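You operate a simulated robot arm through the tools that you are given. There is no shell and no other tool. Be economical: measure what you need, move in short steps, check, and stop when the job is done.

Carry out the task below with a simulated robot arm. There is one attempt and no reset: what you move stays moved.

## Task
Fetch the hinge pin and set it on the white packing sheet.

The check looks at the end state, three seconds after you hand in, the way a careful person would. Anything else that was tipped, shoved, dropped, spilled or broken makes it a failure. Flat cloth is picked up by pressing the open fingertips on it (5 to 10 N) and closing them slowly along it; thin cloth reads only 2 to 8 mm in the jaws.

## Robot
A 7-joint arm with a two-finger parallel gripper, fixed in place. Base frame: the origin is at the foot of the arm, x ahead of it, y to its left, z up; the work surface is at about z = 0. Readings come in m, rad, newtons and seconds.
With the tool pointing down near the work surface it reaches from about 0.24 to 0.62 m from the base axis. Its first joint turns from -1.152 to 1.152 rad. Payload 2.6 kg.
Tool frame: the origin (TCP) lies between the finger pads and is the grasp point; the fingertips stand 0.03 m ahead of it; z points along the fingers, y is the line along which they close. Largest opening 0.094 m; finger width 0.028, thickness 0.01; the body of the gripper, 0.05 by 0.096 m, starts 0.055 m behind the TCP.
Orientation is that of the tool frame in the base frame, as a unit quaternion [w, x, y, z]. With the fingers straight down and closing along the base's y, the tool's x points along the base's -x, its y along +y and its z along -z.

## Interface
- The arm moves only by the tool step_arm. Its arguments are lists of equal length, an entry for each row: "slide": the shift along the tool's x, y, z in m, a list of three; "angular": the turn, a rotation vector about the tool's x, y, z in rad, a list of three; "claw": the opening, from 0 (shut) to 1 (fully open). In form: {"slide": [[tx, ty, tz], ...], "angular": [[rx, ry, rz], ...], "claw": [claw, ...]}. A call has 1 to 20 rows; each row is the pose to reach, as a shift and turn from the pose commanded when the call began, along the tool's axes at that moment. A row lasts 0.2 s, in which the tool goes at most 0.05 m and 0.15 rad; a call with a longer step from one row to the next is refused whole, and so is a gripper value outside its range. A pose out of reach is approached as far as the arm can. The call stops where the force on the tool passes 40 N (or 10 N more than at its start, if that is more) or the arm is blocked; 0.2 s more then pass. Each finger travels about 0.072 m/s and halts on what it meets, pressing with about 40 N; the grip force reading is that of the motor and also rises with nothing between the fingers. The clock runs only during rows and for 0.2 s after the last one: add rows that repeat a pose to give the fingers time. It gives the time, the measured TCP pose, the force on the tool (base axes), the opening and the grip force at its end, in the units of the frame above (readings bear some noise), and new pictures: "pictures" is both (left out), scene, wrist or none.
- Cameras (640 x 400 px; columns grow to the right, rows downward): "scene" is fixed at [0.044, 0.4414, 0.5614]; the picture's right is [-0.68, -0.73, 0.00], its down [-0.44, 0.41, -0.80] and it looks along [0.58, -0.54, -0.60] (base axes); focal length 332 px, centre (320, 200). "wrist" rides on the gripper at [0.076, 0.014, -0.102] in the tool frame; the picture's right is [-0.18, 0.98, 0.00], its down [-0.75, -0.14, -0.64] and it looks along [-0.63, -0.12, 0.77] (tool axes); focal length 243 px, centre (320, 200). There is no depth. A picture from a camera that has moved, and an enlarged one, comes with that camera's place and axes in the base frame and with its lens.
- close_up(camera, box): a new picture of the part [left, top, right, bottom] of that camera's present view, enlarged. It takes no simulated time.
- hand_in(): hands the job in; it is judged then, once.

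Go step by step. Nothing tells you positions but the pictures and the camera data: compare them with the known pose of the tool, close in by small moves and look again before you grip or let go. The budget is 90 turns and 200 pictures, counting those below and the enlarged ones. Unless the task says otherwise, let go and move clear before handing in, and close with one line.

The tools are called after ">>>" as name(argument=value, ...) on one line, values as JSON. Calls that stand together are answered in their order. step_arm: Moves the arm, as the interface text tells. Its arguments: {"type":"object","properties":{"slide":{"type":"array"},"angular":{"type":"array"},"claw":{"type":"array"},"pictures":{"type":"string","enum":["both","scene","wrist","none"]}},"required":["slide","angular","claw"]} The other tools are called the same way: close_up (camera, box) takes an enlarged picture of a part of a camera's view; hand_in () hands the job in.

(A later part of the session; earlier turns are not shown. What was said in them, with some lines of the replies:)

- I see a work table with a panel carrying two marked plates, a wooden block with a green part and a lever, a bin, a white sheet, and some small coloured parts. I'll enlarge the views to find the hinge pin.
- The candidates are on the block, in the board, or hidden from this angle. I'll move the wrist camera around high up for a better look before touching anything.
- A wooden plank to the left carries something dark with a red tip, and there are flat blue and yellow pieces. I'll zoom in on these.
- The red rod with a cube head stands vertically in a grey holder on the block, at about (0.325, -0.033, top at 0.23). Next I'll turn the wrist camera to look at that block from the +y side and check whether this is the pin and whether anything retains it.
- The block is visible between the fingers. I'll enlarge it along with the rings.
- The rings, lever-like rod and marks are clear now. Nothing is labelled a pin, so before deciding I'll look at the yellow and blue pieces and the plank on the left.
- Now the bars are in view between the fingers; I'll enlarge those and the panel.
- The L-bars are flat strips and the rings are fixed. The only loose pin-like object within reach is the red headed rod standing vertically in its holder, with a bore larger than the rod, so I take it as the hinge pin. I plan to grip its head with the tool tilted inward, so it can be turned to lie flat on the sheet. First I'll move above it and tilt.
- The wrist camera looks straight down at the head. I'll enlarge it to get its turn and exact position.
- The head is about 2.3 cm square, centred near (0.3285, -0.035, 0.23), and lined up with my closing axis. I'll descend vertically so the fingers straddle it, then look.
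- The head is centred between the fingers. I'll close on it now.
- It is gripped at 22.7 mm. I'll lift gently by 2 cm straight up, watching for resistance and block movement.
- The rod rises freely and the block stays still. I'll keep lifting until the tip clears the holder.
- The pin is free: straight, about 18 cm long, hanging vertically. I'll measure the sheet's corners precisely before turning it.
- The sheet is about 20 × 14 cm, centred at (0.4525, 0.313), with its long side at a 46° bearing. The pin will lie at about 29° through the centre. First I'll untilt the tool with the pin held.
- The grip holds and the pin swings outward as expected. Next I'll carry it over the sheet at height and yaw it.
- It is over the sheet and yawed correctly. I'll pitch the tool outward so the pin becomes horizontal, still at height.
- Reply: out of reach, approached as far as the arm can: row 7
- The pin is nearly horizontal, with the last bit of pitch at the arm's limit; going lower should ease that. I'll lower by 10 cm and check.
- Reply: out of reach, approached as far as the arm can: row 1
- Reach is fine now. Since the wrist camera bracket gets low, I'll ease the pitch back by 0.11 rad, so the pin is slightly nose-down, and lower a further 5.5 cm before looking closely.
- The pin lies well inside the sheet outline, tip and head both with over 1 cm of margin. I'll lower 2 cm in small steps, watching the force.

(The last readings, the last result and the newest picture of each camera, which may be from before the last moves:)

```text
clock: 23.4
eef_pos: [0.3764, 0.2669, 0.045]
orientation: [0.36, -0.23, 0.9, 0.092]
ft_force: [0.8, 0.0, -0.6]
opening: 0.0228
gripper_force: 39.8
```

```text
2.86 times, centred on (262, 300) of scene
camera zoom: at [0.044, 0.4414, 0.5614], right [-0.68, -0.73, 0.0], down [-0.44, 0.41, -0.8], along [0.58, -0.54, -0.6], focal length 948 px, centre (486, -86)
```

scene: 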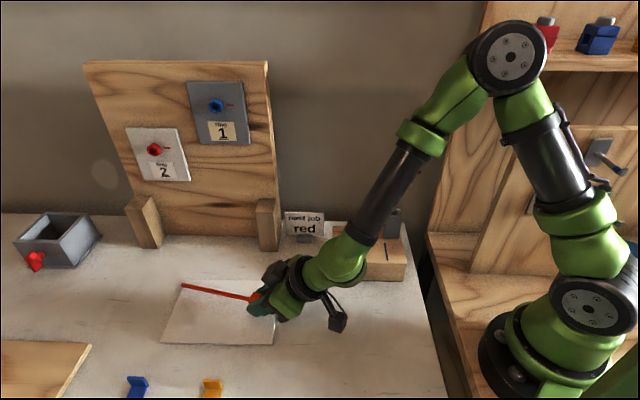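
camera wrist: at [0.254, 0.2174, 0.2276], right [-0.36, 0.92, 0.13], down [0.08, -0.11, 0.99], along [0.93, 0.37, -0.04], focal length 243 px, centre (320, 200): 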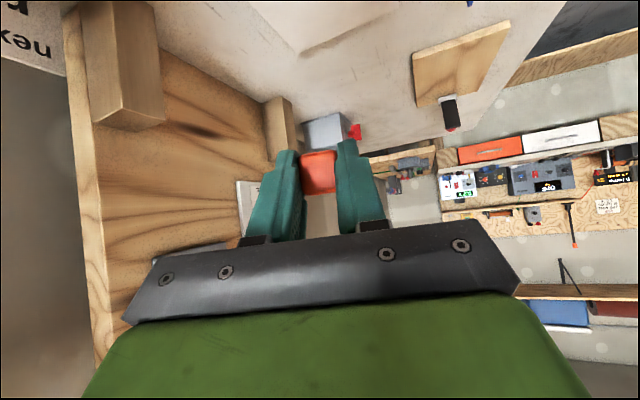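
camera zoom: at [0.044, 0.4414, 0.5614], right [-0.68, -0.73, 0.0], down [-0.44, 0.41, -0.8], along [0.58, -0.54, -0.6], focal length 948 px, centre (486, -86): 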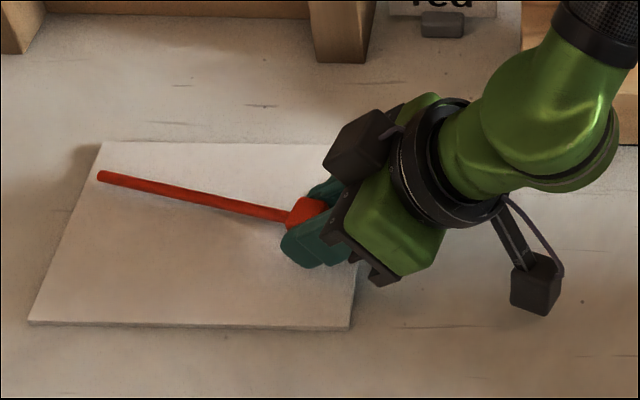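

The tip is still a little above the sheet, with about 1.4 cm of edge margin. I'll lower in millimetre steps.

>>> step_arm(slide=[[0.0014, 0, 0.0015], [0.0027, 0, 0.0029], [0.0041, 0, 0.0044], [0.0048, 0, 0.0051], [0.0048, 0, 0.0051]], angular=[[0, 0, 0], [0, 0, 0], [0, 0, 0], [0, 0, 0], [0, 0, 0]], claw=[0.15, 0.15, 0.15, 0.15, 0.15], pictures="none")

>>> close_up(camera="scene", box=[170, 260, 314, 350])

```text
clock: 24.6
eef_pos: [0.3759, 0.2686, 0.0381]
orientation: [0.361, -0.23, 0.899, 0.092]
ft_force: [1.0, 0.6, 6.8]
opening: 0.0232
gripper_force: 40.1
```

```text
4.44 times, centred on (242, 305) of scene
camera zoom: at [0.044, 0.4414, 0.5614], right [-0.68, -0.73, 0.0], down [-0.44, 0.41, -0.8], along [0.58, -0.54, -0.6], focal length 1474 px, centre (667, -267)
```

zoom: 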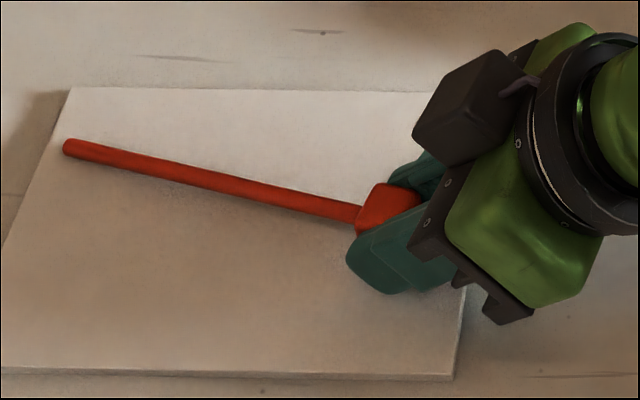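

There is light contact (7 N), so the pin or fingertips are on the sheet. I'll open slowly.

>>> step_arm(slide=[[-0.0005, 0, -0.0006], [-0.0005, 0, -0.0006], [-0.0005, 0, -0.0006], [-0.0005, 0, -0.0006], [-0.0005, 0, -0.0006], [-0.0005, 0, -0.0006]], angular=[[0, 0, 0], [0, 0, 0], [0, 0, 0], [0, 0, 0], [0, 0, 0], [0, 0, 0]], claw=[0.23, 0.25, 0.27, 0.3, 0.4, 0.5], pictures="none")

>>> close_up(camera="scene", box=[170, 260, 314, 350])

```text
clock: 26.0
eef_pos: [0.3753, 0.2675, 0.0373]
orientation: [0.36, -0.231, 0.899, 0.093]
ft_force: [0.8, -0.5, -0.9]
opening: 0.0471
gripper_force: 0.1
```

```text
4.44 times, centred on (242, 305) of scene
camera zoom: at [0.044, 0.4414, 0.5614], right [-0.68, -0.73, 0.0], down [-0.44, 0.41, -0.8], along [0.58, -0.54, -0.6], focal length 1474 px, centre (667, -267)
```

zoom: 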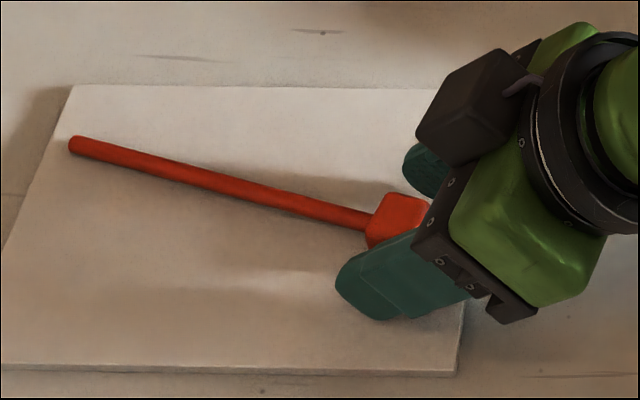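

The pin has been released and lies on the sheet. I'll back straight out along the tool axis, then up.

>>> step_arm(slide=[[0, 0, -0.01], [0, 0, -0.03], [0, 0, -0.05], [0, 0, -0.07], [-0.03, 0, -0.1], [-0.06, 0, -0.13]], angular=[[0, 0, 0], [0, 0, 0], [0, 0, 0], [0, 0, 0], [0, 0.08, 0], [0, 0.2, 0]], claw=[0.5, 0.5, 0.5, 0.5, 0.5, 0.5], pictures="scene")

>>> close_up(camera="scene", box=[150, 260, 294, 350])

```text
clock: 27.4
eef_pos: [0.3351, 0.2446, 0.1741]
orientation: [0.269, -0.24, 0.93, 0.069]
ft_force: [0.1, -0.7, -0.1]
opening: 0.0471
gripper_force: 0.0
```

scene: 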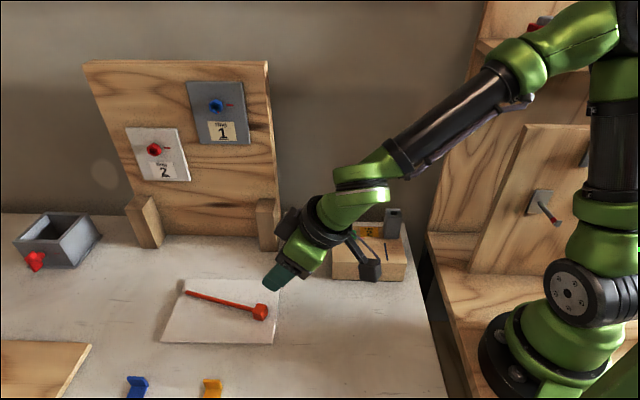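

```text
4.44 times, centred on (222, 305) of scene
camera zoom: at [0.044, 0.4414, 0.5614], right [-0.68, -0.73, 0.0], down [-0.44, 0.41, -0.8], along [0.58, -0.54, -0.6], focal length 1474 px, centre (756, -267)
```

zoom: 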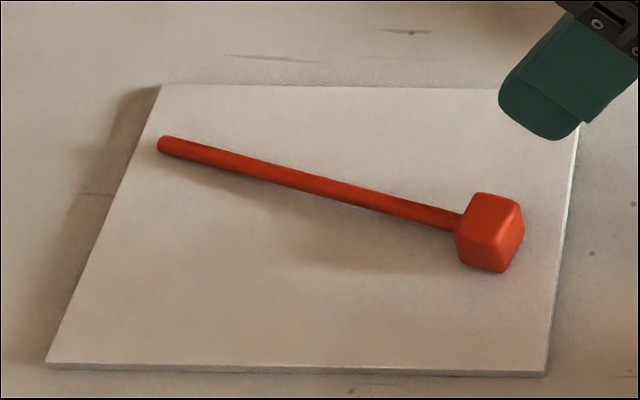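

The pin lies fully on the white sheet, the gripper is clear, and everything else is where it was. I'm handing in.

>>> hand_in()

```text
The job is handed in.
```

I lifted the red headed rod out of its holder and laid it flat on the white packing sheet. No label names the hinge pin, so I chose it as the only loose pin-like part within reach. The sheet shifted by about 1 mm; nothing else moved that I could see.
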